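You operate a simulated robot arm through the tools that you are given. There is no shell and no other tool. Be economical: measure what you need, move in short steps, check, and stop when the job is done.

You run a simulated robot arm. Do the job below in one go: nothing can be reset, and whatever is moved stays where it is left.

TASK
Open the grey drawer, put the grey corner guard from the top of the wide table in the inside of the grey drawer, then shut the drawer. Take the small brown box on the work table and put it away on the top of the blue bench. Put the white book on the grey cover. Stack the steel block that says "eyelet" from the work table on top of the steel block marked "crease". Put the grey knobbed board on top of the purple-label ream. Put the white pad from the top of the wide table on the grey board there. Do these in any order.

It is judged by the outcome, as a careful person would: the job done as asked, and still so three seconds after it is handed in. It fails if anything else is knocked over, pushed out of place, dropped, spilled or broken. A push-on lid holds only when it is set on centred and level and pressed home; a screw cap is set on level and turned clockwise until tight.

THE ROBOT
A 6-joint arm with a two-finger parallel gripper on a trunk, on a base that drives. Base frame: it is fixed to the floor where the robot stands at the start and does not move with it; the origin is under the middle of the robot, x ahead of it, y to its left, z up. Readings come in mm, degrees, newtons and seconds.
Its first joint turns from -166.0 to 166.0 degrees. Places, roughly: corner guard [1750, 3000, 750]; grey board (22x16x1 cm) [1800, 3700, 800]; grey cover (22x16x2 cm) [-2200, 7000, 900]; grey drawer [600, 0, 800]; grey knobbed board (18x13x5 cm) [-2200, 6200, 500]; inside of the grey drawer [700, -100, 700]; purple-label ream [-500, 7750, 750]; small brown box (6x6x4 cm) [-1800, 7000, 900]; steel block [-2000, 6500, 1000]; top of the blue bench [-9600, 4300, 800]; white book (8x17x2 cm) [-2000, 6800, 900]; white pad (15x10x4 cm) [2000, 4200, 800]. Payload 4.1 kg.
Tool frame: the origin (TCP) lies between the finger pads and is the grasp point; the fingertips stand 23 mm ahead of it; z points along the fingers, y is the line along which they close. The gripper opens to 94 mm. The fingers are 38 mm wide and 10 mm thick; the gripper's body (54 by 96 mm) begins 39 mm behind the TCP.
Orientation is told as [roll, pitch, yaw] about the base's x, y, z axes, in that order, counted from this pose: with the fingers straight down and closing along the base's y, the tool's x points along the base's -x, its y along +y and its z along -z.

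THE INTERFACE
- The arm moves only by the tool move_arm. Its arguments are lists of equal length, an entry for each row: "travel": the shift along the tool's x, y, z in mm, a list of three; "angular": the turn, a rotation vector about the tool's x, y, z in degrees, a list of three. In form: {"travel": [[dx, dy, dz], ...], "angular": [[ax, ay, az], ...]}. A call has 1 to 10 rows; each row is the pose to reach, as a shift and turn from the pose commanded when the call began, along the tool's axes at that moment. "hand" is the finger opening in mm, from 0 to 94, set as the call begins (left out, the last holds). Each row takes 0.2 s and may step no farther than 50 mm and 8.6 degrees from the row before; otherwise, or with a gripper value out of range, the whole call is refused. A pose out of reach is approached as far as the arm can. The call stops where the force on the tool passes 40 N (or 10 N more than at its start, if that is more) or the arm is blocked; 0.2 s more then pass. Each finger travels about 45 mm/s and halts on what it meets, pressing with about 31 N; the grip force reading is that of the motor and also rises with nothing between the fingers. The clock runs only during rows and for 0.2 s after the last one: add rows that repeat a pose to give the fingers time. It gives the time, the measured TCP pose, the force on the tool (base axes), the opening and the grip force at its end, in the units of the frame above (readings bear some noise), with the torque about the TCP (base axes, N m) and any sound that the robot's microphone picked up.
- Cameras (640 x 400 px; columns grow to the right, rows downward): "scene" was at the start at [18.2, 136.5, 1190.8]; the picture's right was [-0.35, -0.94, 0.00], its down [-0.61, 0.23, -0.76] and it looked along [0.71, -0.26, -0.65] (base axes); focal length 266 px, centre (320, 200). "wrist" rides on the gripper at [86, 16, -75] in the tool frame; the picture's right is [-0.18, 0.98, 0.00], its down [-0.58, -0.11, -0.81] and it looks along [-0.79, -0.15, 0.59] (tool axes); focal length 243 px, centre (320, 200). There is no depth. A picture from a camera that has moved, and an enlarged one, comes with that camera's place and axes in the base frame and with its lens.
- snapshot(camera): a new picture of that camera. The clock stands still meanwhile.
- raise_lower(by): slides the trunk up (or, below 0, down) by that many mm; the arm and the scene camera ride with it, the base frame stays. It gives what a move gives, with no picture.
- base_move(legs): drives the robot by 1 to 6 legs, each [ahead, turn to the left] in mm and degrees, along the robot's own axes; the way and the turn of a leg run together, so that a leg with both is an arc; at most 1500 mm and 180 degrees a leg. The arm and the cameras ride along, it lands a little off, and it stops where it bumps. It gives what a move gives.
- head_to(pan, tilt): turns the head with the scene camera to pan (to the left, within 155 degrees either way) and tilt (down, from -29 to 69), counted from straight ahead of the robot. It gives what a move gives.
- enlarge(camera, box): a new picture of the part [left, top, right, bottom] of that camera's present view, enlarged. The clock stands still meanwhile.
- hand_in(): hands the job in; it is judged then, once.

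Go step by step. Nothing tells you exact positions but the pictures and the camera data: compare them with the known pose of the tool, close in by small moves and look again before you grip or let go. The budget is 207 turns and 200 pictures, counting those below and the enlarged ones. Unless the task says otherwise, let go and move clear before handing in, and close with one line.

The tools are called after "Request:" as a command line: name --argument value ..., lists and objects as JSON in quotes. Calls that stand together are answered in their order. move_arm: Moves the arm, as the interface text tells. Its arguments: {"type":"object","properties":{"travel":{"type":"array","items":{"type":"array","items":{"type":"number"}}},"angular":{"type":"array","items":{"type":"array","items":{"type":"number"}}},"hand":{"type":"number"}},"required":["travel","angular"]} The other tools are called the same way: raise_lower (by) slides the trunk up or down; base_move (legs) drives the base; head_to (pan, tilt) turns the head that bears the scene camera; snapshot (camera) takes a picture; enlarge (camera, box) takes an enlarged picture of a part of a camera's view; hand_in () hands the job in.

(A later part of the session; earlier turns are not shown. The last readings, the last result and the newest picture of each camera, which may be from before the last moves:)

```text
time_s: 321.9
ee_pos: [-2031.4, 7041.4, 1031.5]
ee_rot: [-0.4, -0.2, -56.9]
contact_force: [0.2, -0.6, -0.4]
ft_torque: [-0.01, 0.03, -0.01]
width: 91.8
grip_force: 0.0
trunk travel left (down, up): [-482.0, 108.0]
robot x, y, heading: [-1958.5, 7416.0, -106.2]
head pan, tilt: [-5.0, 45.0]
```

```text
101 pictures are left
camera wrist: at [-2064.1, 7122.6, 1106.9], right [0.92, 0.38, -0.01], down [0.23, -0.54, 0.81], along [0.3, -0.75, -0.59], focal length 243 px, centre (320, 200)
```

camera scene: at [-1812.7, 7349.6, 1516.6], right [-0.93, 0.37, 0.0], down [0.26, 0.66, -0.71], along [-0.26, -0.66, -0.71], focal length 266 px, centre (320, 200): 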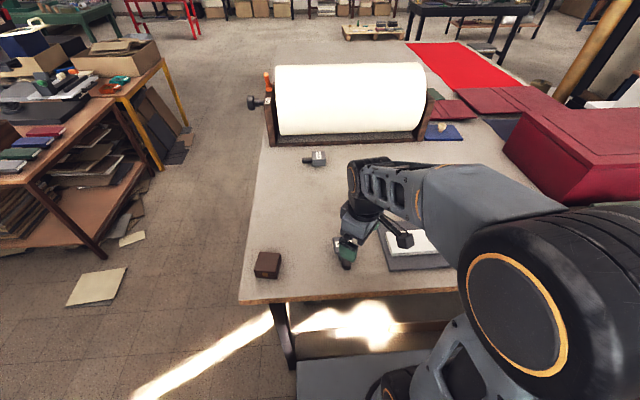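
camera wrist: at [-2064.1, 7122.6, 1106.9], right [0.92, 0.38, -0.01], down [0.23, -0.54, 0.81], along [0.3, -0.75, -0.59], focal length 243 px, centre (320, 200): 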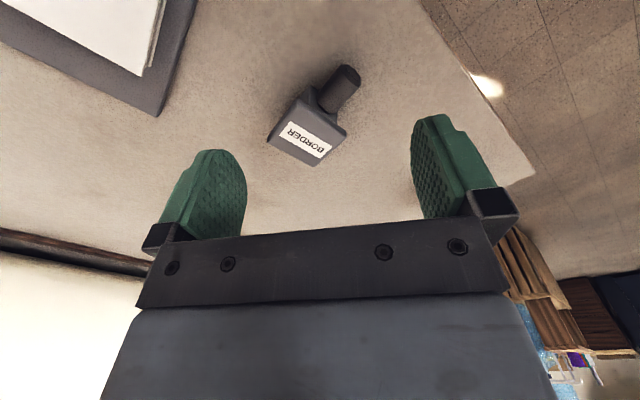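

The book is on the cover. Next I go to the east side for the "eyelet" block at about (-2109, 6560), keeping clear of the paper roll.

Request:
move_arm --travel '[[0, 0, -40], [0, 0, -80], [0, 0, -110]]' --angular '[[0, 0, 0], [0, 0, 0], [0, 0, 0]]'

Request:
base_move --legs '[[0, 90], [640, 0], [0, 91], [-853, 0], [0, 90]]'

Request:
head_to --pan -15 --tilt 45

Request:
snapshot --camera "scene"

Request:
snapshot --camera "wrist"

```text
time_s: 322.7
ee_pos: [-2031.9, 7042.2, 1142.1]
ee_rot: [-0.4, -0.2, -57.0]
contact_force: [-0.2, -0.8, 0.1]
ft_torque: [0.02, 0.0, 0.01]
width: 92.0
grip_force: 0.0
trunk travel left (down, up): [-482.0, 108.0]
robot x, y, heading: [-1956.3, 7418.0, -106.5]
head pan, tilt: [-5.0, 45.0]
```

```text
time_s: 342.0
ee_pos: [-1931.8, 6449.5, 1142.5]
ee_rot: [-0.4, -0.2, -143.2]
contact_force: [0.6, 0.2, 0.3]
ft_torque: [0.0, 0.02, -0.02]
width: 92.1
grip_force: 0.0
trunk travel left (down, up): [-482.0, 108.0]
robot x, y, heading: [-1553.4, 6404.1, 166.8]
head pan, tilt: [-5.0, 45.0]
```

```text
time_s: 342.7
ee_pos: [-1929.9, 6448.7, 1141.5]
ee_rot: [-0.4, -0.1, -143.2]
contact_force: [0.2, 0.2, 0.6]
ft_torque: [0.01, 0.01, 0.0]
width: 92.1
grip_force: 0.0
trunk travel left (down, up): [-482.0, 108.0]
robot x, y, heading: [-1553.8, 6401.6, 167.3]
head pan, tilt: [-15.0, 45.0]
```

```text
100 pictures are left
camera scene: at [-1604.2, 6262.5, 1516.6], right [0.47, 0.88, 0.0], down [0.63, -0.33, -0.71], along [-0.63, 0.33, -0.71], focal length 266 px, centre (320, 200)
```

scene: 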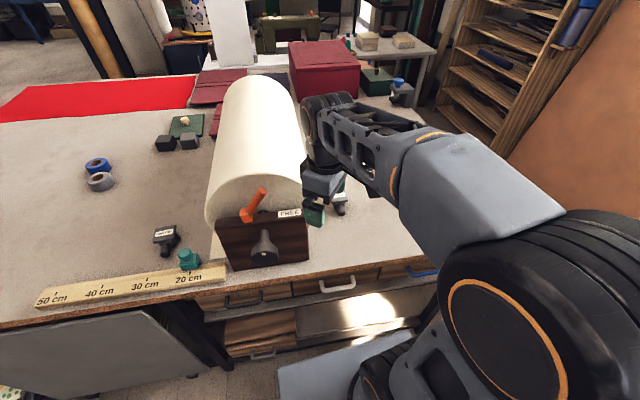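

```text
99 pictures are left
camera wrist: at [-1851.5, 6487.6, 1216.7], right [0.44, -0.9, -0.01], down [-0.53, -0.27, 0.81], along [-0.73, -0.35, -0.59], focal length 243 px, centre (320, 200)
```

wrist: 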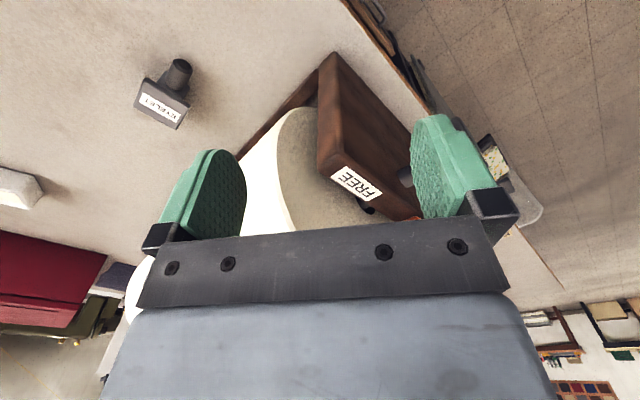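

Request:
enlarge --camera "wrist" --box '[100, 40, 228, 140]'

Request:
enlarge --camera "scene" --box '[130, 210, 226, 280]'

```text
4.00 times, centred on (164, 90) of wrist
camera zoom: at [-1851.5, 6487.6, 1216.7], right [0.44, -0.9, -0.01], down [-0.53, -0.27, 0.81], along [-0.73, -0.35, -0.59], focal length 970 px, centre (944, 640)
```

zoom: 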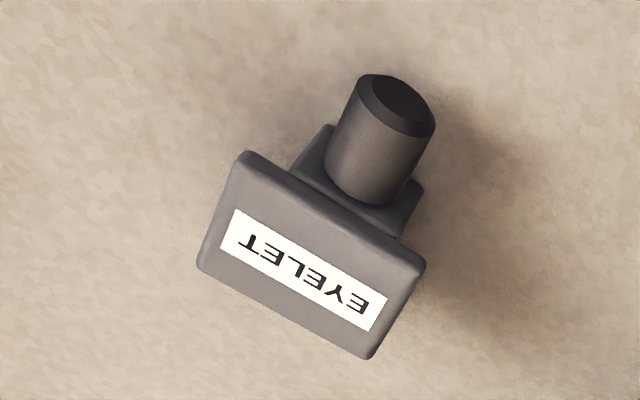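

```text
5.71 times, centred on (178, 245) of scene
camera zoom: at [-1604.2, 6262.5, 1516.6], right [0.47, 0.88, 0.0], down [0.63, -0.33, -0.71], along [-0.63, 0.33, -0.71], focal length 1517 px, centre (1131, -57)
```

zoom: 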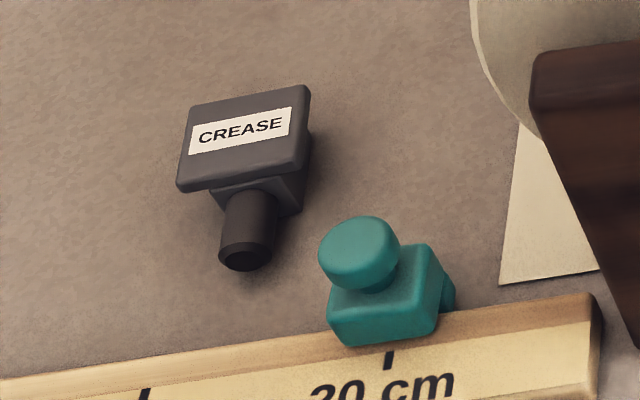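

Request:
move_arm --travel '[[30, -39, 0], [60, -78, 0], [88, -117, 0], [53, -142, 0], [18, -167, 0], [-16, -193, 0], [-51.5, -218, 0], [-51.5, -218, 40], [-51.5, -218, 80], [-51.5, -218, 110]]' --angular '[[0, 0, 8], [0, 0, 16], [0, 0, 24], [0, 0, 32], [0, 0, 40], [0, 0, 48], [0, 0, 51.4], [0, 0, 51.4], [0, 0, 51.4], [0, 0, 51.4]]'

Request:
snapshot --camera "wrist"

Request:
snapshot --camera "scene"

```text
time_s: 344.9
ee_pos: [-2103.4, 6595.7, 1034.0]
ee_rot: [-0.2, -0.5, 165.3]
contact_force: [-1.2, -0.3, 0.0]
ft_torque: [0.01, 0.02, 0.02]
width: 92.1
grip_force: 0.1
trunk travel left (down, up): [-482.0, 108.0]
robot x, y, heading: [-1553.0, 6400.3, 167.1]
head pan, tilt: [-15.0, 45.0]
```

```text
96 pictures are left
camera wrist: at [-2023.1, 6556.6, 1107.4], right [-0.43, -0.9, 0.0], down [-0.53, 0.25, 0.81], along [-0.73, 0.35, -0.59], focal length 243 px, centre (320, 200)
```

wrist: 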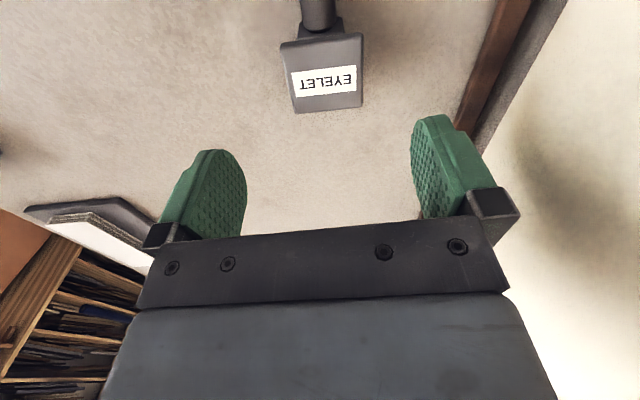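

```text
95 pictures are left
camera scene: at [-1604.6, 6262.7, 1516.6], right [0.47, 0.88, 0.0], down [0.63, -0.33, -0.71], along [-0.62, 0.33, -0.71], focal length 266 px, centre (320, 200)
```

scene: 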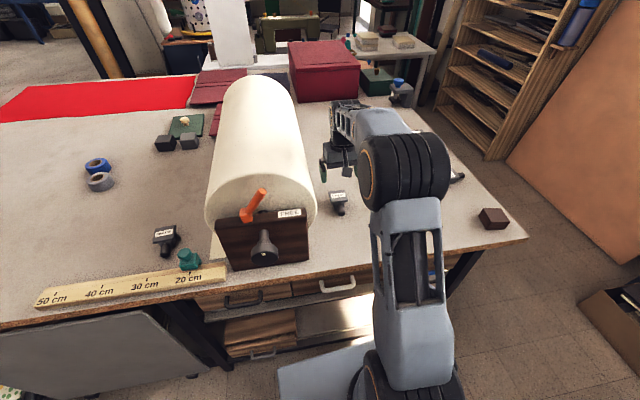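

Request:
move_arm --travel '[[0, 3, 30], [0, 3, 60], [0, 3, 75], [0, 3, 75]]' --angular '[[0, 0, 0], [0, 0.4, 0], [0, 0.4, 0], [0, 0.4, 0]]' --hand 74

Request:
snapshot --camera "wrist"

Request:
enlarge --camera "scene" --box '[280, 120, 408, 220]'

```text
time_s: 345.9
ee_pos: [-2105.0, 6592.0, 958.9]
ee_rot: [-0.2, 0.0, 165.3]
contact_force: [1.2, -0.2, -1.1]
ft_torque: [0.01, 0.03, 0.0]
width: 73.8
grip_force: 0.0
trunk travel left (down, up): [-482.0, 108.0]
robot x, y, heading: [-1548.8, 6399.7, 167.0]
head pan, tilt: [-15.0, 45.0]
```

```text
94 pictures are left
camera wrist: at [-2025.4, 6553.4, 1033.2], right [-0.43, -0.91, 0.0], down [-0.54, 0.25, 0.81], along [-0.73, 0.34, -0.59], focal length 243 px, centre (320, 200)
```

wrist: 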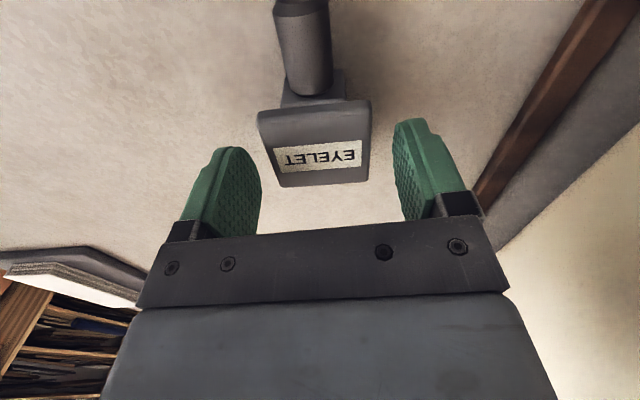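

```text
4.00 times, centred on (344, 170) of scene
camera zoom: at [-1604.3, 6262.6, 1516.6], right [0.47, 0.88, 0.0], down [0.63, -0.33, -0.71], along [-0.63, 0.33, -0.71], focal length 1062 px, centre (224, 320)
```

zoom: 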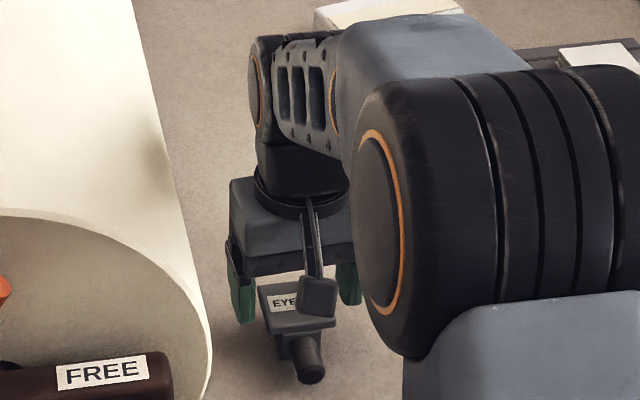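

Request:
move_arm --travel '[[0, -1, 10], [0, -1, 20], [0, -1, 25], [0, -1, 25]]' --angular '[[0, 0, 0], [0, 0, 0], [0, 0, 0], [0, 0, 0]]'

Request:
move_arm --travel '[[0, 0, 0], [0, 0, 0], [0, 0, 0]]' --angular '[[0, 0, 0], [0, 0, 0], [0, 0, 0]]' --hand 20

Request:
snapshot --camera "wrist"

```text
time_s: 346.9
ee_pos: [-2105.3, 6593.7, 932.3]
ee_rot: [-0.2, 0.0, 165.3]
contact_force: [-0.6, 0.0, -0.2]
ft_torque: [0.02, -0.01, -0.03]
width: 73.8
grip_force: 0.1
trunk travel left (down, up): [-482.0, 108.0]
robot x, y, heading: [-1552.1, 6401.5, 166.9]
head pan, tilt: [-15.0, 45.0]
```

```text
time_s: 347.7
ee_pos: [-2106.1, 6592.3, 932.6]
ee_rot: [-0.2, 0.0, 165.4]
contact_force: [0.2, 0.0, 0.3]
ft_torque: [0.04, -0.03, -0.03]
width: 53.8
grip_force: 31.2
trunk travel left (down, up): [-482.0, 108.0]
robot x, y, heading: [-1551.8, 6395.5, 167.2]
head pan, tilt: [-15.0, 45.0]
```

```text
92 pictures are left
camera wrist: at [-2025.9, 6554.2, 1007.8], right [-0.43, -0.91, 0.0], down [-0.54, 0.25, 0.81], along [-0.73, 0.34, -0.59], focal length 243 px, centre (320, 200)
```

wrist: 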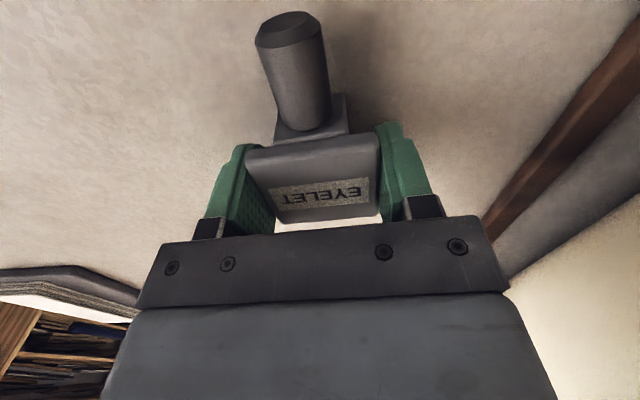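

Request:
move_arm --travel '[[0, 0, -10], [0, 0, -40], [0, 0, -80], [0, 0, -120], [0, -10, -160], [0, -10, -200], [0, -10, -220]]' --angular '[[0, 0, 0], [0, 0, 0], [0, 0, 0], [0, 0, 0], [0, 0, 0], [0, 0, 0], [0, 0, 0]]'

Request:
snapshot --camera "wrist"

Request:
snapshot --camera "scene"

```text
time_s: 349.3
ee_pos: [-2101.4, 6602.3, 1151.5]
ee_rot: [-0.3, 0.1, 165.5]
contact_force: [-0.5, 0.9, -3.9]
ft_torque: [0.03, 0.01, 0.0]
width: 53.5
grip_force: 30.9
trunk travel left (down, up): [-482.0, 108.0]
robot x, y, heading: [-1550.2, 6401.7, 167.2]
head pan, tilt: [-15.0, 45.0]
```

```text
91 pictures are left
camera wrist: at [-2022.7, 6563.9, 1227.5], right [-0.43, -0.91, 0.0], down [-0.54, 0.25, 0.81], along [-0.73, 0.34, -0.59], focal length 243 px, centre (320, 200)
```

wrist: 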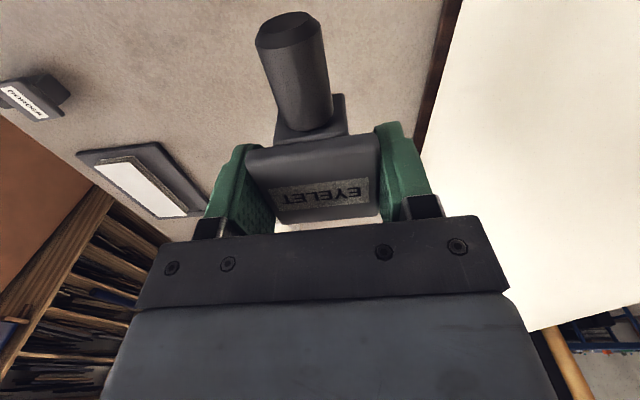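

```text
90 pictures are left
camera scene: at [-1604.5, 6262.6, 1516.5], right [0.47, 0.88, 0.0], down [0.63, -0.33, -0.71], along [-0.62, 0.33, -0.71], focal length 266 px, centre (320, 200)
```

scene: 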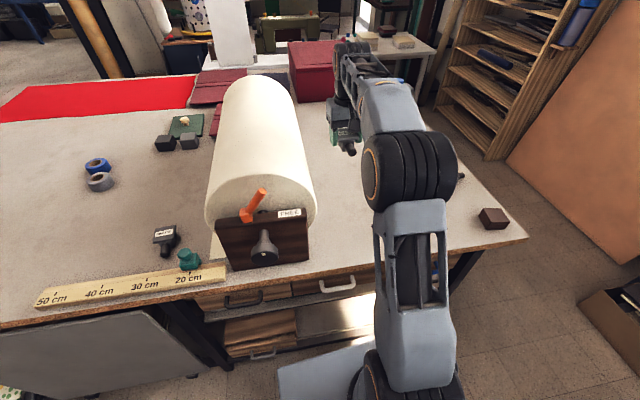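

Eyelet is held level. I back off, drive south and approach the "crease" block at about (-2194, 6101).

Request:
base_move --legs '[[-250, 0], [0, 90], [477, 0], [0, -90], [200, 0]]'

Request:
snapshot --camera "scene"

Request:
snapshot --camera "wrist"

```text
time_s: 362.5
ee_pos: [-2151.0, 6069.9, 1152.7]
ee_rot: [-0.2, 0.2, 169.3]
contact_force: [-1.1, -0.6, -4.1]
ft_torque: [-0.01, -0.02, 0.01]
width: 53.7
grip_force: 30.8
trunk travel left (down, up): [-482.0, 108.0]
robot x, y, heading: [-1584.9, 5908.1, 171.1]
head pan, tilt: [-15.0, 45.0]
```

```text
89 pictures are left
camera scene: at [-1629.7, 5767.2, 1516.5], right [0.4, 0.92, 0.0], down [0.65, -0.29, -0.71], along [-0.65, 0.29, -0.71], focal length 266 px, centre (320, 200)
```

scene: 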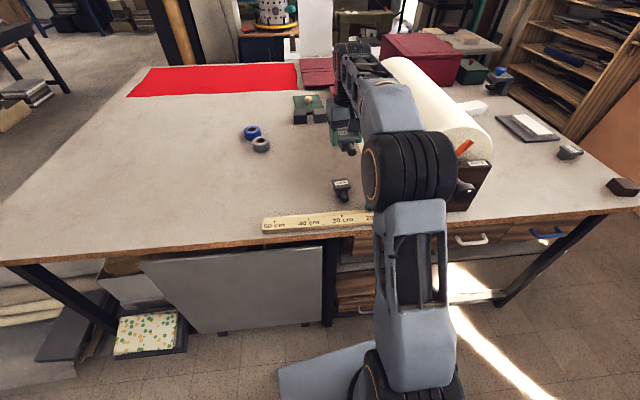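

```text
88 pictures are left
camera wrist: at [-2068.2, 6038.0, 1226.7], right [-0.36, -0.93, 0.0], down [-0.55, 0.21, 0.81], along [-0.75, 0.29, -0.59], focal length 243 px, centre (320, 200)
```

wrist: 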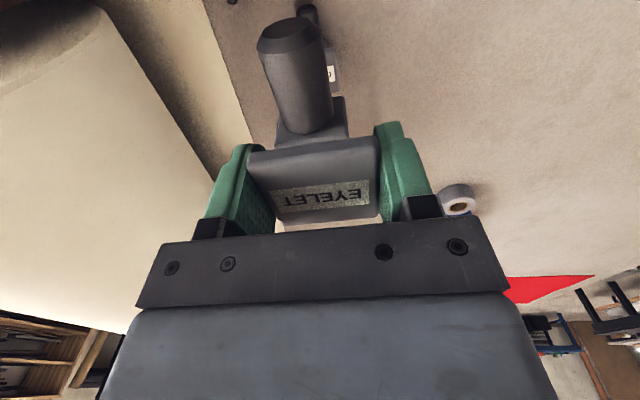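

Request:
enlarge --camera "scene" --box '[310, 160, 374, 210]'

Request:
enlarge --camera "wrist" --box '[270, 0, 398, 100]'

```text
8.00 times, centred on (342, 185) of scene
camera zoom: at [-1629.7, 5767.2, 1516.5], right [0.4, 0.92, 0.0], down [0.65, -0.29, -0.71], along [-0.65, 0.29, -0.71], focal length 2124 px, centre (144, 320)
```

zoom: 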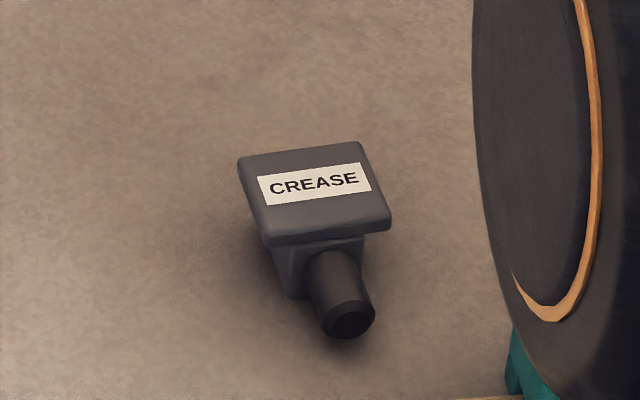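

```text
4.00 times, centred on (334, 50) of wrist
camera zoom: at [-2068.2, 6038.0, 1226.7], right [-0.36, -0.93, 0.0], down [-0.55, 0.21, 0.81], along [-0.75, 0.29, -0.59], focal length 970 px, centre (264, 800)
```

zoom: 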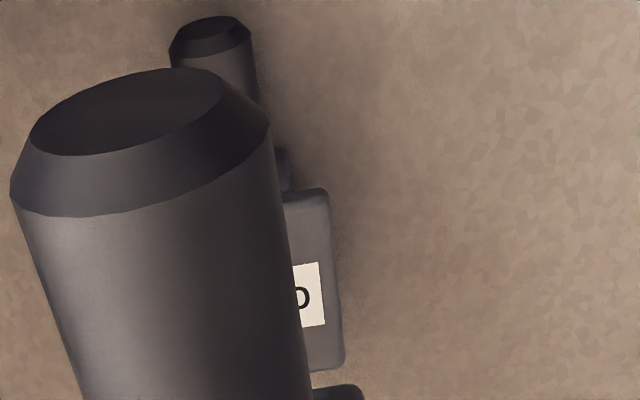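

Request:
move_arm --travel '[[-25, -9, 10], [-51, -18, 30], [-51, -18, 70], [-51, -18, 110], [-51, -18, 145], [-51, -18, 145]]' --angular '[[0, 0, 1], [0, 0, 1.8], [0, 0, 1.8], [0, 0, 1.8], [0, 0, 1.8], [0, 0, 1.8]]'

Request:
snapshot --camera "wrist"

Request:
enlarge --camera "scene" --box '[290, 120, 418, 220]'

```text
time_s: 363.9
ee_pos: [-2197.3, 6098.2, 1004.8]
ee_rot: [-0.2, 0.1, 167.7]
contact_force: [-0.2, -0.5, -4.3]
ft_torque: [-0.02, 0.01, -0.01]
width: 53.7
grip_force: 30.8
trunk travel left (down, up): [-482.0, 108.0]
robot x, y, heading: [-1586.2, 5907.9, 171.6]
head pan, tilt: [-15.0, 45.0]
```

```text
85 pictures are left
camera wrist: at [-2115.9, 6063.5, 1080.6], right [-0.39, -0.92, 0.0], down [-0.55, 0.23, 0.81], along [-0.74, 0.32, -0.59], focal length 243 px, centre (320, 200)
```

wrist: 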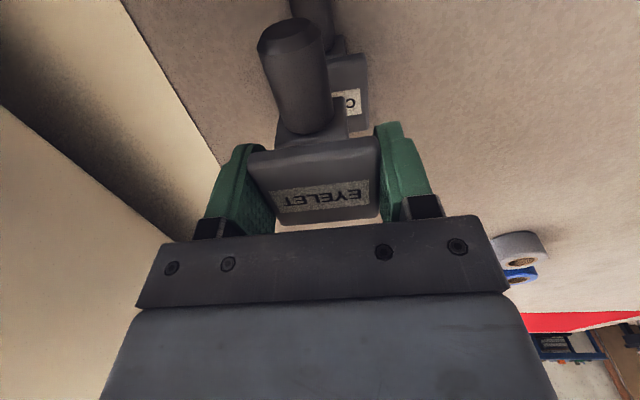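

```text
4.00 times, centred on (354, 170) of scene
camera zoom: at [-1629.3, 5767.2, 1516.6], right [0.4, 0.92, 0.0], down [0.65, -0.29, -0.71], along [-0.65, 0.29, -0.71], focal length 1062 px, centre (184, 320)
```

zoom: 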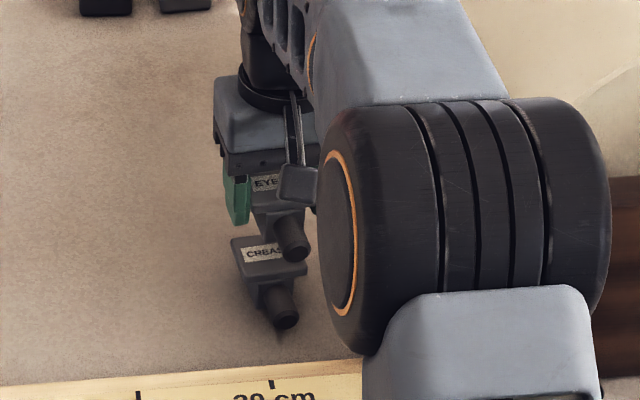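

Request:
move_arm --travel '[[0, 2, 10], [0, 2, 18], [0, 2, 22], [0, 2, 24], [0, 2, 26], [0, 2, 28], [0, 2, 30], [0, 2, 32], [0, 2, 34], [0, 2, 36]]' --angular '[[0, 0, 0], [0, 0, 0], [0, 0, 0], [0, 0, 0], [0, 0, 0], [0, 0, 0], [0, 0, 0], [0, 0, 0], [0, 0, 0], [0, 0, 0]]'

Request:
enlarge --camera "scene" --box '[310, 140, 374, 190]'

Request:
snapshot --camera "wrist"

```text
time_s: 366.1
ee_pos: [-2196.8, 6096.1, 972.2]
ee_rot: [-0.2, -0.1, 167.7]
contact_force: [0.8, -1.4, 9.3]
ft_torque: [-0.19, -0.27, -0.03]
width: 53.6
grip_force: 31.4
trunk travel left (down, up): [-482.0, 108.0]
robot x, y, heading: [-1587.4, 5909.6, 171.3]
head pan, tilt: [-15.0, 45.0]
```

```text
8.00 times, centred on (342, 165) of scene
camera zoom: at [-1627.9, 5766.6, 1516.8], right [0.4, 0.92, 0.0], down [0.65, -0.28, -0.71], along [-0.65, 0.29, -0.71], focal length 2124 px, centre (144, 480)
```

zoom: 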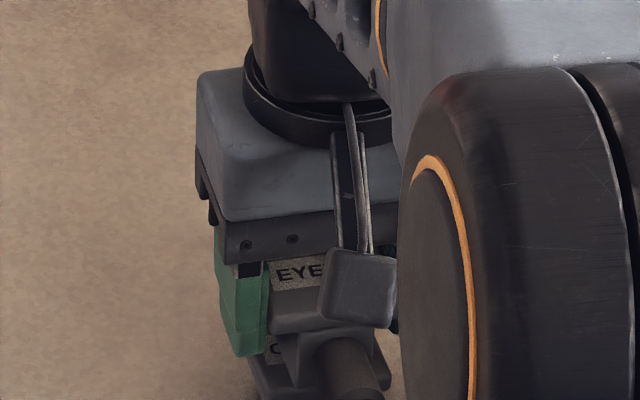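

```text
82 pictures are left
camera wrist: at [-2115.7, 6061.2, 1047.6], right [-0.39, -0.92, 0.0], down [-0.54, 0.23, 0.81], along [-0.74, 0.32, -0.59], focal length 243 px, centre (320, 200)
```

wrist: 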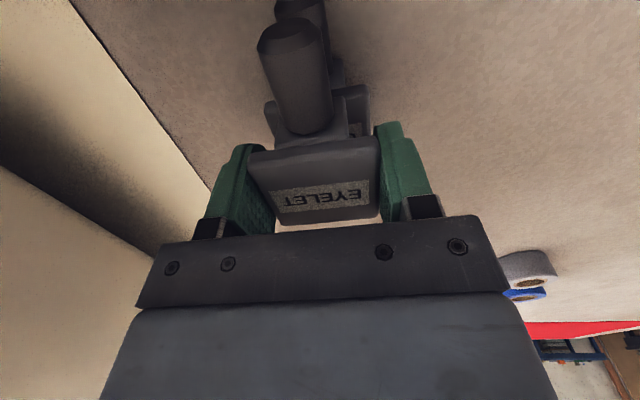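

Request:
move_arm --travel '[[0, 0, 0], [0, 0, 0], [0, 0, 0]]' --angular '[[0, 0, 0], [0, 0, 0], [0, 0, 0]]' --hand 72

Request:
move_arm --travel '[[0, 0, -15], [0, 0, -40], [0, 0, -80], [0, 0, -120], [0, 0, -160]]' --angular '[[0, 0, 0], [0, 0, 0], [0, 0, 0], [0, 0, 0], [0, 0, 0]]'

Request:
snapshot --camera "wrist"

Request:
enlarge --camera "scene" --box '[290, 140, 418, 220]'

```text
time_s: 366.9
ee_pos: [-2196.8, 6096.9, 970.7]
ee_rot: [-0.3, 0.0, 167.8]
contact_force: [-0.2, -0.8, -0.9]
ft_torque: [0.0, 0.03, -0.01]
width: 72.3
grip_force: 0.0
trunk travel left (down, up): [-482.0, 108.0]
robot x, y, heading: [-1588.8, 5908.0, 171.2]
head pan, tilt: [-15.0, 45.0]
```

```text
time_s: 368.1
ee_pos: [-2195.0, 6095.3, 1129.5]
ee_rot: [-0.2, 0.1, 167.6]
contact_force: [-0.4, 0.4, -0.3]
ft_torque: [0.01, 0.01, -0.01]
width: 72.1
grip_force: 0.0
trunk travel left (down, up): [-482.0, 108.0]
robot x, y, heading: [-1585.6, 5909.9, 171.3]
head pan, tilt: [-15.0, 45.0]
```

```text
81 pictures are left
camera wrist: at [-2114.4, 6060.2, 1204.8], right [-0.39, -0.92, 0.0], down [-0.55, 0.23, 0.81], along [-0.74, 0.32, -0.59], focal length 243 px, centre (320, 200)
```

wrist: 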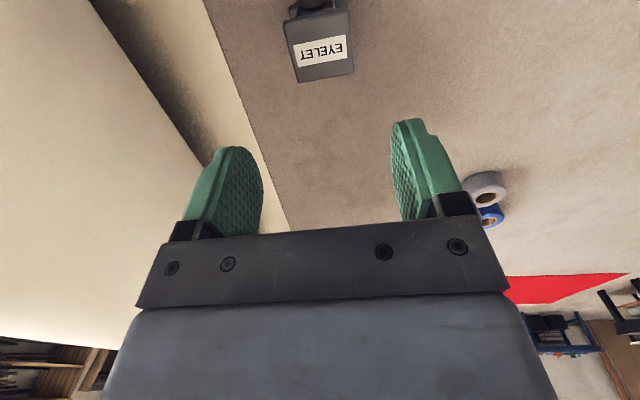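

```text
5.00 times, centred on (354, 180) of scene
camera zoom: at [-1628.8, 5767.0, 1516.5], right [0.4, 0.92, 0.0], down [0.65, -0.29, -0.71], along [-0.65, 0.29, -0.71], focal length 1327 px, centre (150, 300)
```

zoom: 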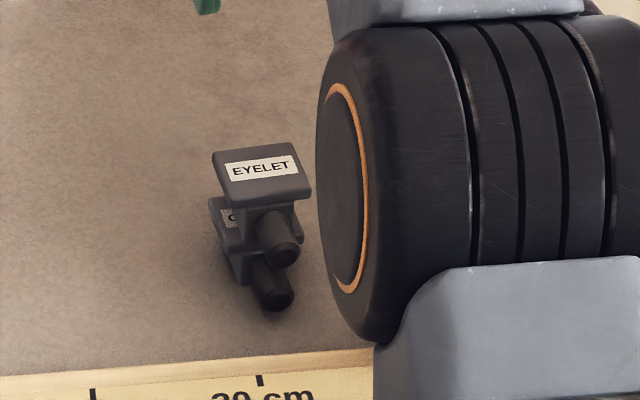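

Stacked and steady. Now I look for the knobbed board on the lower shelf: back up a little, lower the trunk.

Request:
base_move --legs '[[-180, 0]]'

Request:
raise_lower --by -150

Request:
head_to --pan -10 --tilt 50

Request:
snapshot --camera "scene"

```text
time_s: 369.6
ee_pos: [-2022.1, 6066.3, 1128.7]
ee_rot: [-0.3, 0.0, 168.0]
contact_force: [-0.4, 0.0, -0.5]
ft_torque: [-0.01, 0.02, -0.01]
width: 72.3
grip_force: 0.0
trunk travel left (down, up): [-482.0, 108.0]
robot x, y, heading: [-1412.9, 5880.3, 171.5]
head pan, tilt: [-15.0, 45.0]
```

```text
time_s: 371.3
ee_pos: [-2024.0, 6065.3, 978.9]
ee_rot: [-0.2, 0.0, 168.0]
contact_force: [0.0, -0.2, 0.3]
ft_torque: [0.0, -0.01, -0.02]
width: 72.1
grip_force: 0.0
trunk travel left (down, up): [-332.0, 258.0]
robot x, y, heading: [-1412.0, 5879.5, 171.5]
head pan, tilt: [-15.0, 45.0]
```

```text
time_s: 372.0
ee_pos: [-2022.9, 6066.6, 979.6]
ee_rot: [-0.2, 0.0, 168.0]
contact_force: [-0.2, 0.8, 0.7]
ft_torque: [-0.03, 0.01, 0.0]
width: 72.1
grip_force: 0.1
trunk travel left (down, up): [-332.0, 258.0]
robot x, y, heading: [-1412.5, 5883.1, 171.3]
head pan, tilt: [-10.0, 50.0]
```

```text
79 pictures are left
camera scene: at [-1452.5, 5732.4, 1359.7], right [0.32, 0.95, 0.0], down [0.73, -0.24, -0.64], along [-0.61, 0.2, -0.77], focal length 266 px, centre (320, 200)
```

scene: 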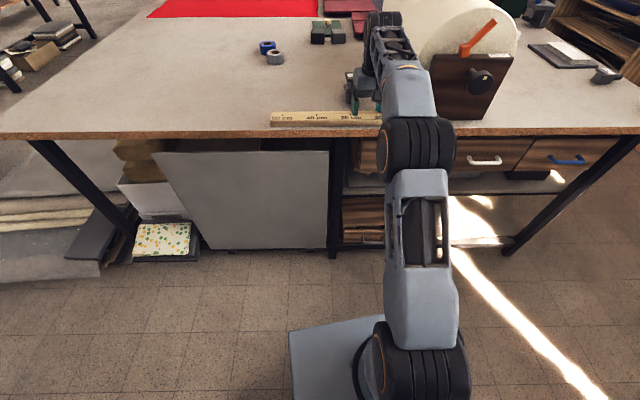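

Request:
enlarge --camera "scene" --box '[330, 120, 600, 260]'

Request:
raise_lower --by -300

Request:
head_to --pan -12 --tilt 20

Request:
snapshot --camera "scene"

```text
2.37 times, centred on (465, 190) of scene
camera zoom: at [-1452.5, 5732.4, 1359.7], right [0.32, 0.95, 0.0], down [0.73, -0.24, -0.64], along [-0.61, 0.2, -0.77], focal length 629 px, centre (-24, 224)
```

zoom: 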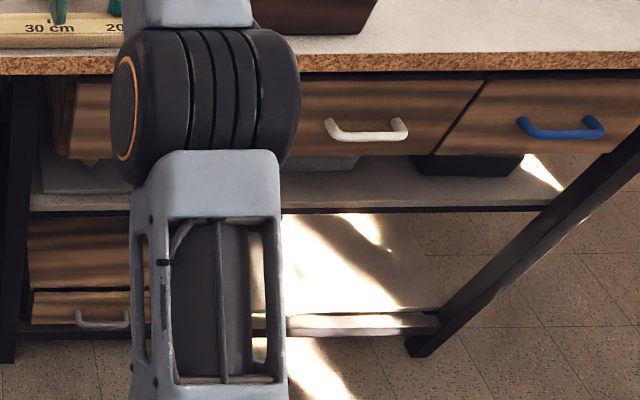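

```text
time_s: 373.1
ee_pos: [-2022.0, 6065.9, 923.5]
ee_rot: [-0.4, -1.5, 168.1]
contact_force: [10.8, -4.6, 9.1]
ft_torque: [0.15, -0.05, -0.34]
width: 71.5
grip_force: 0.0
trunk travel left (down, up): [-264.0, 326.0]
robot x, y, heading: [-1412.1, 5881.5, 171.4]
head pan, tilt: [-10.0, 50.0]
stopped: the force on the tool passed its limit (the readings are from after the stop); the commanded pose is now the measured one
```

```text
time_s: 374.0
ee_pos: [-2021.4, 6067.3, 923.4]
ee_rot: [-0.2, -1.5, 168.0]
contact_force: [16.1, -5.1, 11.9]
ft_torque: [0.25, -0.16, -0.6]
width: 71.4
grip_force: 0.1
trunk travel left (down, up): [-264.0, 326.0]
robot x, y, heading: [-1416.4, 5883.2, 171.4]
head pan, tilt: [-12.0, 20.0]
```

```text
77 pictures are left
camera scene: at [-1464.0, 5739.6, 1337.6], right [0.35, 0.94, 0.0], down [0.32, -0.12, -0.94], along [-0.88, 0.33, -0.34], focal length 266 px, centre (320, 200)
```

scene: 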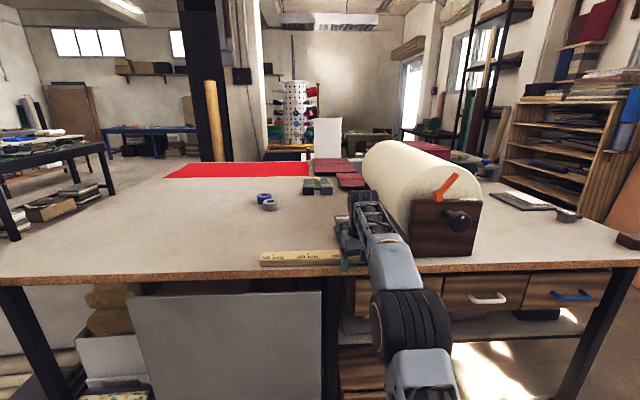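

I wrongly lowered the hand onto the table top; I raise it and check that nothing was moved.

Request:
raise_lower --by 120

Request:
head_to --pan -12 --tilt 40

Request:
enlarge --camera "scene" --box '[240, 80, 480, 230]'

Request:
snapshot --camera "wrist"

```text
time_s: 374.5
ee_pos: [-2022.0, 6065.8, 928.5]
ee_rot: [-0.1, 0.0, 167.8]
contact_force: [-0.4, -0.3, -0.7]
ft_torque: [0.02, -0.01, 0.0]
width: 71.9
grip_force: 0.0
trunk travel left (down, up): [-279.0, 311.0]
robot x, y, heading: [-1412.5, 5882.4, 171.4]
head pan, tilt: [-12.0, 20.0]
stopped: the force on the tool passed its limit (the readings are from after the stop); the commanded pose is now the measured one
```

```text
time_s: 375.4
ee_pos: [-2021.7, 6066.6, 927.3]
ee_rot: [-0.1, 0.1, 167.9]
contact_force: [0.6, 0.8, 0.9]
ft_torque: [0.0, 0.02, -0.01]
width: 71.8
grip_force: 0.1
trunk travel left (down, up): [-279.0, 311.0]
robot x, y, heading: [-1413.9, 5881.6, 171.4]
head pan, tilt: [-12.0, 40.0]
```

```text
2.67 times, centred on (360, 155) of scene
camera zoom: at [-1459.1, 5737.7, 1321.3], right [0.35, 0.94, 0.0], down [0.6, -0.23, -0.77], along [-0.72, 0.27, -0.64], focal length 708 px, centre (213, 320)
```

zoom: 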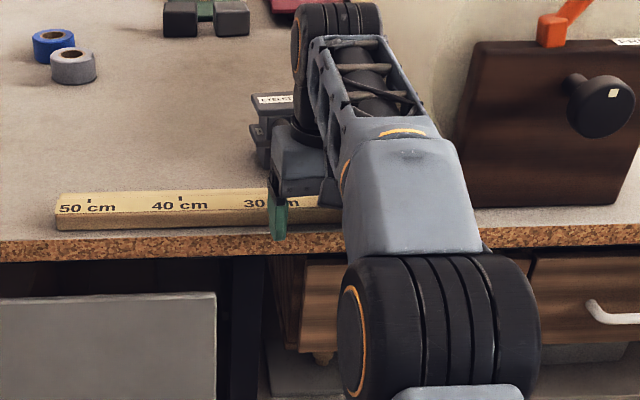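

```text
75 pictures are left
camera wrist: at [-1940.8, 6031.4, 1002.3], right [-0.39, -0.92, 0.0], down [-0.55, 0.23, 0.81], along [-0.74, 0.31, -0.59], focal length 243 px, centre (320, 200)
```

wrist: 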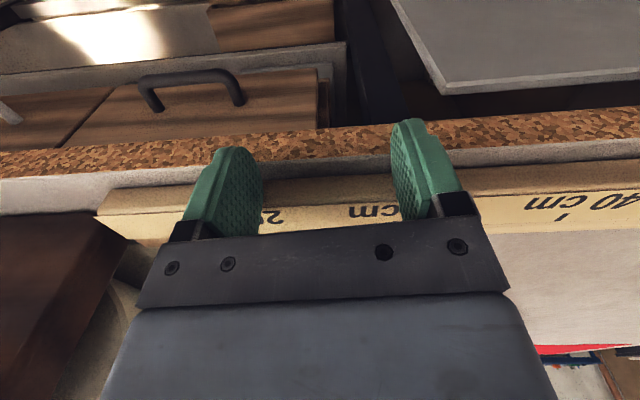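

Request:
move_arm --travel '[[0, 0, -30], [0, 0, -70], [40, 0, -110], [80, 0, -130], [120, 0, -130], [160, 0, -130], [200, 0, -130]]' --angular '[[0, 0, 0], [0, 0, 0], [0, 0, 0], [0, 0, 0], [0, 0, 0], [0, 0, 0], [0, 0, 0]]'

Request:
enlarge --camera "scene" --box '[240, 80, 480, 230]'

Request:
snapshot --camera "wrist"

```text
refused: row 3 steps farther than a row can; nothing moved
```

```text
2.67 times, centred on (360, 155) of scene
camera zoom: at [-1459.1, 5737.7, 1321.3], right [0.35, 0.94, 0.0], down [0.6, -0.23, -0.77], along [-0.72, 0.27, -0.64], focal length 708 px, centre (213, 320)
```

zoom: 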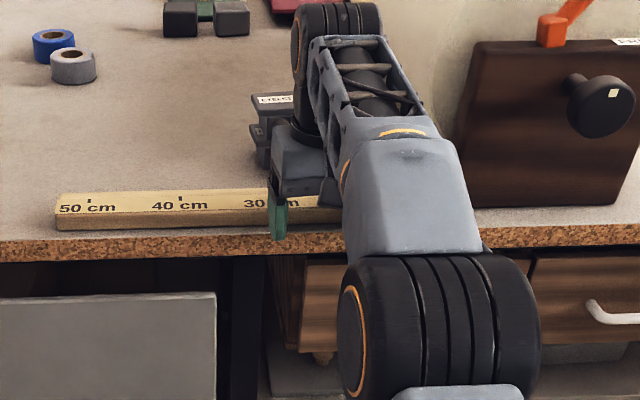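

```text
73 pictures are left
camera wrist: at [-1940.8, 6031.4, 1002.3], right [-0.39, -0.92, 0.0], down [-0.55, 0.23, 0.81], along [-0.74, 0.31, -0.59], focal length 243 px, centre (320, 200)
```

wrist: 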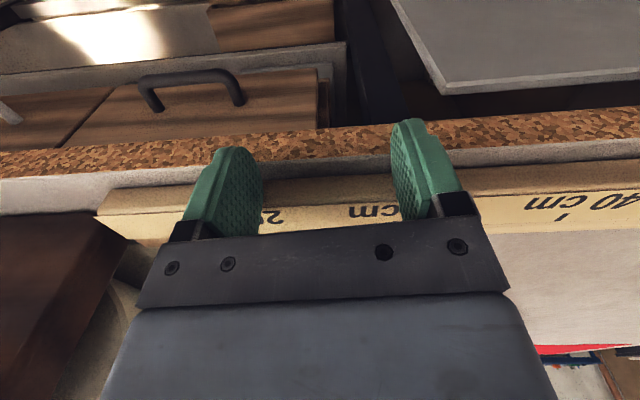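

Request:
move_arm --travel '[[0, 0, -40], [0, 0, -80], [30, 0, -110], [70, 0, -110], [110, 0, -110], [150, 0, -110], [190, 0, -110], [230, 0, -110]]' --angular '[[0, 0, 0], [0, 0, 0], [0, 0, 0], [0, 0, 0], [0, 0, 0], [0, 0, 0], [0, 0, 0], [0, 0, 0]]'

Request:
snapshot --camera "wrist"

Request:
snapshot --camera "scene"

```text
time_s: 377.2
ee_pos: [-1797.2, 6019.8, 1036.6]
ee_rot: [-0.1, 0.0, 167.9]
contact_force: [-1.0, 0.4, -0.7]
ft_torque: [0.03, -0.02, 0.0]
width: 71.9
grip_force: 0.1
out of reach, approached as far as the arm can: row 2, 3
trunk travel left (down, up): [-279.0, 311.0]
robot x, y, heading: [-1416.4, 5888.0, 171.6]
head pan, tilt: [-12.0, 40.0]
```

```text
72 pictures are left
camera wrist: at [-1716.7, 5985.0, 1113.0], right [-0.39, -0.92, 0.0], down [-0.55, 0.23, 0.81], along [-0.74, 0.31, -0.59], focal length 243 px, centre (320, 200)
```

wrist: 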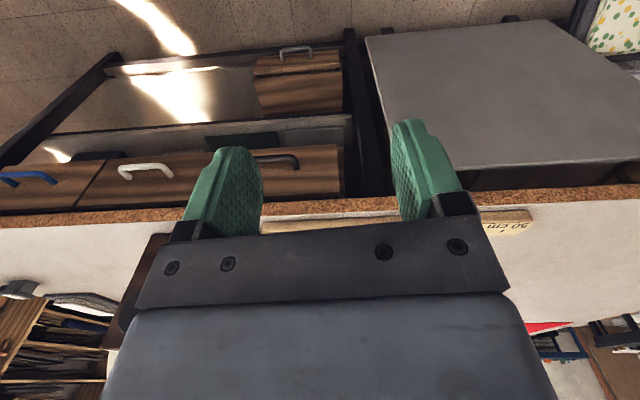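

```text
71 pictures are left
camera scene: at [-1459.3, 5737.7, 1321.3], right [0.35, 0.94, 0.0], down [0.6, -0.23, -0.77], along [-0.72, 0.27, -0.64], focal length 266 px, centre (320, 200)
```

scene: 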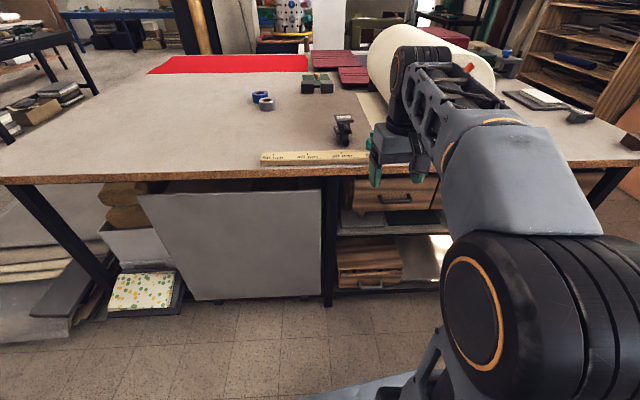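

Ruler and stack are undisturbed. The hand is clear of the table now; I lower the trunk to look into the shelf.

Request:
raise_lower --by -270

Request:
head_to --pan -20 --tilt 28

Request:
snapshot --camera "scene"

Request:
snapshot --camera "wrist"

```text
time_s: 379.9
ee_pos: [-1797.9, 6020.6, 768.5]
ee_rot: [-0.1, 0.0, 167.8]
contact_force: [-1.0, -0.5, -0.2]
ft_torque: [0.02, -0.01, 0.0]
width: 71.9
grip_force: 0.0
trunk travel left (down, up): [-9.0, 581.0]
robot x, y, heading: [-1411.8, 5881.5, 171.7]
head pan, tilt: [-12.0, 40.0]
```

```text
time_s: 380.6
ee_pos: [-1797.7, 6020.3, 767.7]
ee_rot: [0.0, 0.1, 167.8]
contact_force: [-0.2, -0.1, -0.3]
ft_torque: [0.0, -0.02, -0.01]
width: 72.1
grip_force: 0.0
trunk travel left (down, up): [-9.0, 581.0]
robot x, y, heading: [-1412.0, 5884.0, 171.6]
head pan, tilt: [-20.0, 28.0]
```

```text
70 pictures are left
camera scene: at [-1459.6, 5751.4, 1069.7], right [0.48, 0.88, 0.0], down [0.41, -0.22, -0.88], along [-0.78, 0.42, -0.47], focal length 266 px, centre (320, 200)
```

scene: 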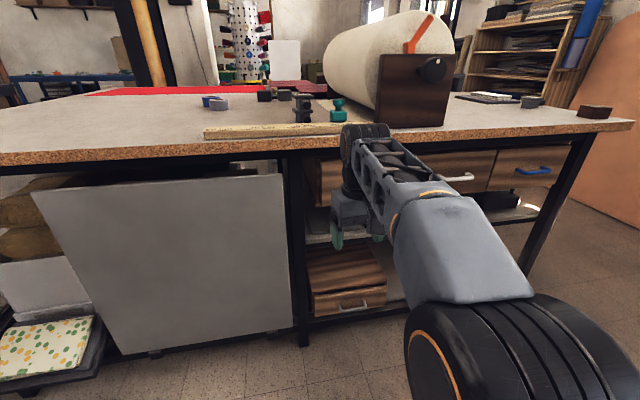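

```text
69 pictures are left
camera wrist: at [-1717.0, 5985.0, 843.4], right [-0.39, -0.92, 0.0], down [-0.55, 0.23, 0.81], along [-0.74, 0.31, -0.59], focal length 243 px, centre (320, 200)
```

wrist: 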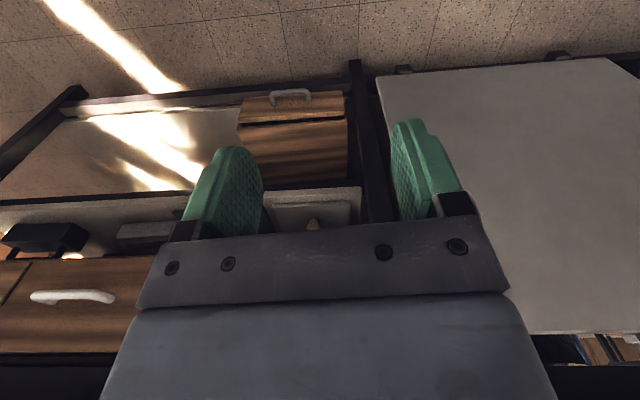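

Request:
enlarge --camera "wrist" --box '[240, 160, 400, 260]'

Request:
enlarge --camera "scene" --box '[290, 130, 450, 330]'

```text
4.00 times, centred on (320, 210) of wrist
camera zoom: at [-1717.0, 5985.0, 843.4], right [-0.39, -0.92, 0.0], down [-0.55, 0.23, 0.81], along [-0.74, 0.31, -0.59], focal length 970 px, centre (320, 160)
```

zoom: 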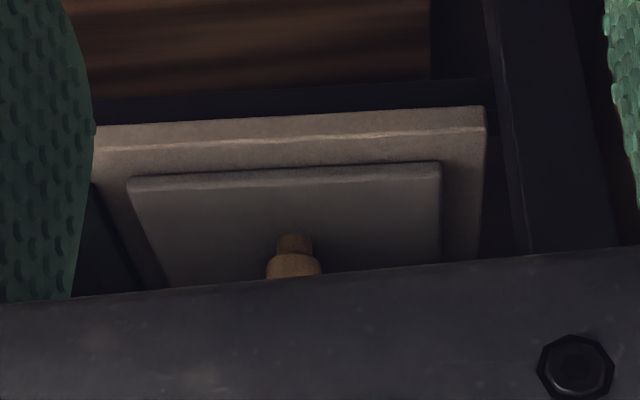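

```text
2.00 times, centred on (370, 230) of scene
camera zoom: at [-1459.6, 5751.4, 1069.7], right [0.48, 0.88, 0.0], down [0.41, -0.22, -0.88], along [-0.78, 0.42, -0.47], focal length 531 px, centre (220, 140)
```

zoom: 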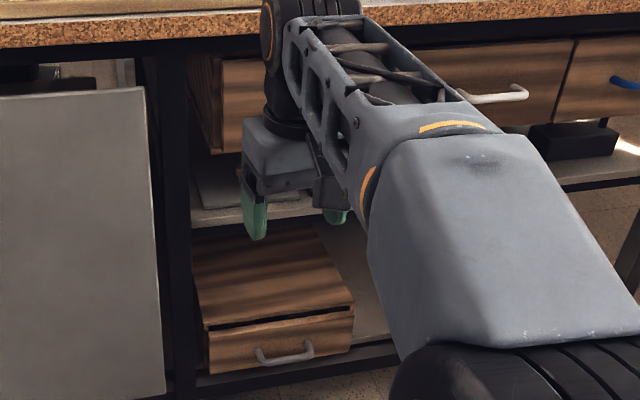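

The knobbed board is on the mid shelf, knob at about (-2193, 6202, 520-550), with about 200 mm clear height. I turn the tool level with its camera on top, in three turns.

Request:
move_arm --travel '[[0, 0, 0], [0, 0, 0], [0, 0, 0], [0, 0, 0], [0, 0, 0], [0, 0, 0], [0, 0, 0], [0, 0, 0], [0, 0, 0], [0, 0, 0]]' --angular '[[-5.46, 0, 6.51], [-10.9, 0, 13], [-16.4, 0, 19.5], [-21.8, 0, 26], [-27.3, 0, 32.5], [-32.8, 0, 39], [-38.2, 0, 45.6], [-43.7, 0, 52.1], [-49.1, 0, 58.6], [-54.6, 0, 65.1]]'

Request:
move_arm --travel '[[0, 0, 0], [0, 0, 0], [0, 0, 0], [0, 0, 0], [0, 0, 0], [0, 0, 0], [0, 0, 0], [0, 0, 0], [0, 0, 0], [0, 0, 0]]' --angular '[[-5.46, 0, 6.51], [-10.9, 0, 13], [-16.4, 0, 19.5], [-21.8, 0, 26], [-27.3, 0, 32.5], [-32.8, 0, 39], [-38.2, 0, 45.6], [-43.7, 0, 52.1], [-49.1, 0, 58.6], [-54.6, 0, 65.1]]'

Request:
snapshot --camera "scene"

```text
time_s: 382.9
ee_pos: [-1798.1, 6020.1, 767.3]
ee_rot: [45.7, 26.8, 109.1]
contact_force: [0.1, -0.1, -0.2]
ft_torque: [-0.03, 0.01, 0.0]
width: 72.1
grip_force: 0.2
trunk travel left (down, up): [-9.0, 581.0]
robot x, y, heading: [-1415.1, 5881.8, 171.4]
head pan, tilt: [-20.0, 28.0]
```

```text
time_s: 385.2
ee_pos: [-1799.1, 6047.8, 747.5]
ee_rot: [21.4, 75.8, 12.5]
contact_force: [0.7, 0.8, 0.0]
ft_torque: [-0.02, 0.0, -0.02]
width: 72.0
grip_force: 0.0
trunk travel left (down, up): [-9.0, 581.0]
robot x, y, heading: [-1414.3, 5884.6, 171.5]
head pan, tilt: [-20.0, 28.0]
stopped in row 10: the arm was blocked; the commanded pose is now the measured one
```

```text
66 pictures are left
camera scene: at [-1466.3, 5749.3, 1068.3], right [0.48, 0.88, 0.01], down [0.42, -0.22, -0.88], along [-0.77, 0.42, -0.47], focal length 266 px, centre (320, 200)
```

scene: 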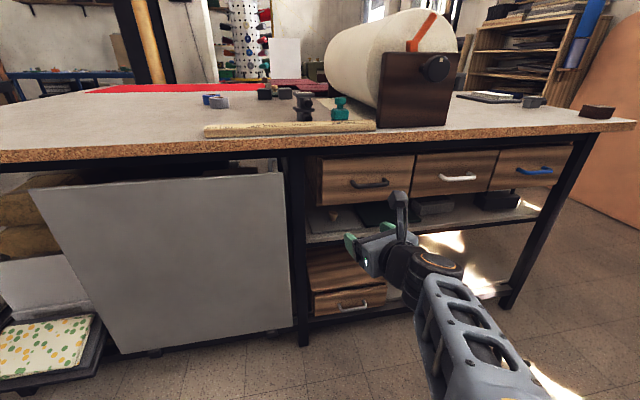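

The tool is level now with the camera on top. I lower it to board height and shift north.

Request:
move_arm --travel '[[-39, 16, 15], [-79, 31, 31], [-118, 47, 46], [-158, 63, 61], [-197, 78, 77], [-197, 78, 77]]' --angular '[[0, 0, 1], [0, 0, 2], [0, 0, 3], [0, 0, 4], [0, 0, 5.3], [0, 0, 5.3]]' --hand 60

Request:
snapshot --camera "wrist"

Request:
enlarge --camera "scene" --box '[290, 170, 450, 270]'

```text
time_s: 386.6
ee_pos: [-1816.0, 6143.8, 551.6]
ee_rot: [-0.4, 77.4, -9.5]
contact_force: [0.7, 0.2, -0.5]
ft_torque: [0.01, 0.02, -0.02]
width: 60.1
grip_force: 0.0
trunk travel left (down, up): [-9.0, 581.0]
robot x, y, heading: [-1413.4, 5884.4, 171.5]
head pan, tilt: [-20.0, 28.0]
```

```text
65 pictures are left
camera wrist: at [-1759.9, 6150.5, 653.1], right [0.2, 0.96, -0.18], down [0.88, -0.25, -0.39], along [-0.42, -0.08, -0.9], focal length 243 px, centre (320, 200)
```

wrist: 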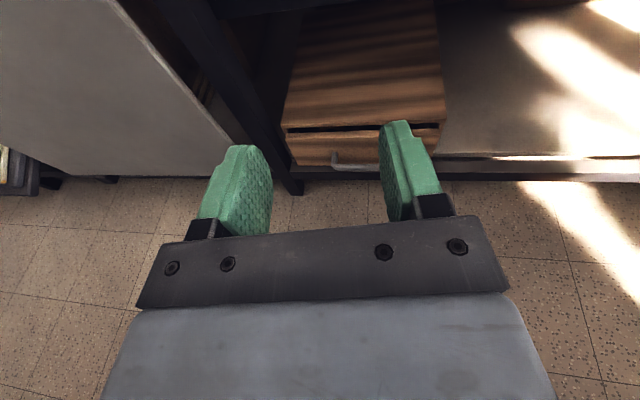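

```text
4.00 times, centred on (370, 220) of scene
camera zoom: at [-1459.6, 5751.5, 1069.8], right [0.48, 0.88, 0.0], down [0.41, -0.22, -0.88], along [-0.78, 0.42, -0.47], focal length 1062 px, centre (120, 120)
```

zoom: 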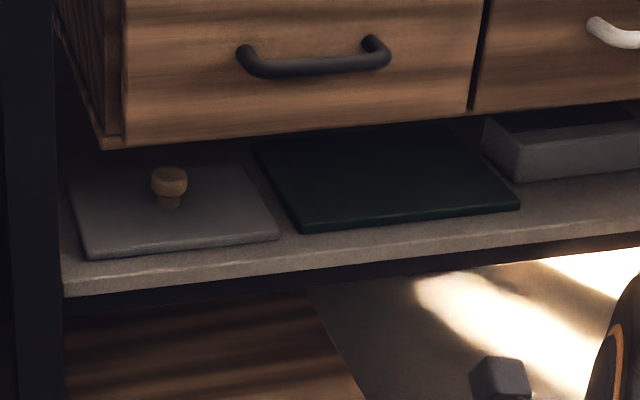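

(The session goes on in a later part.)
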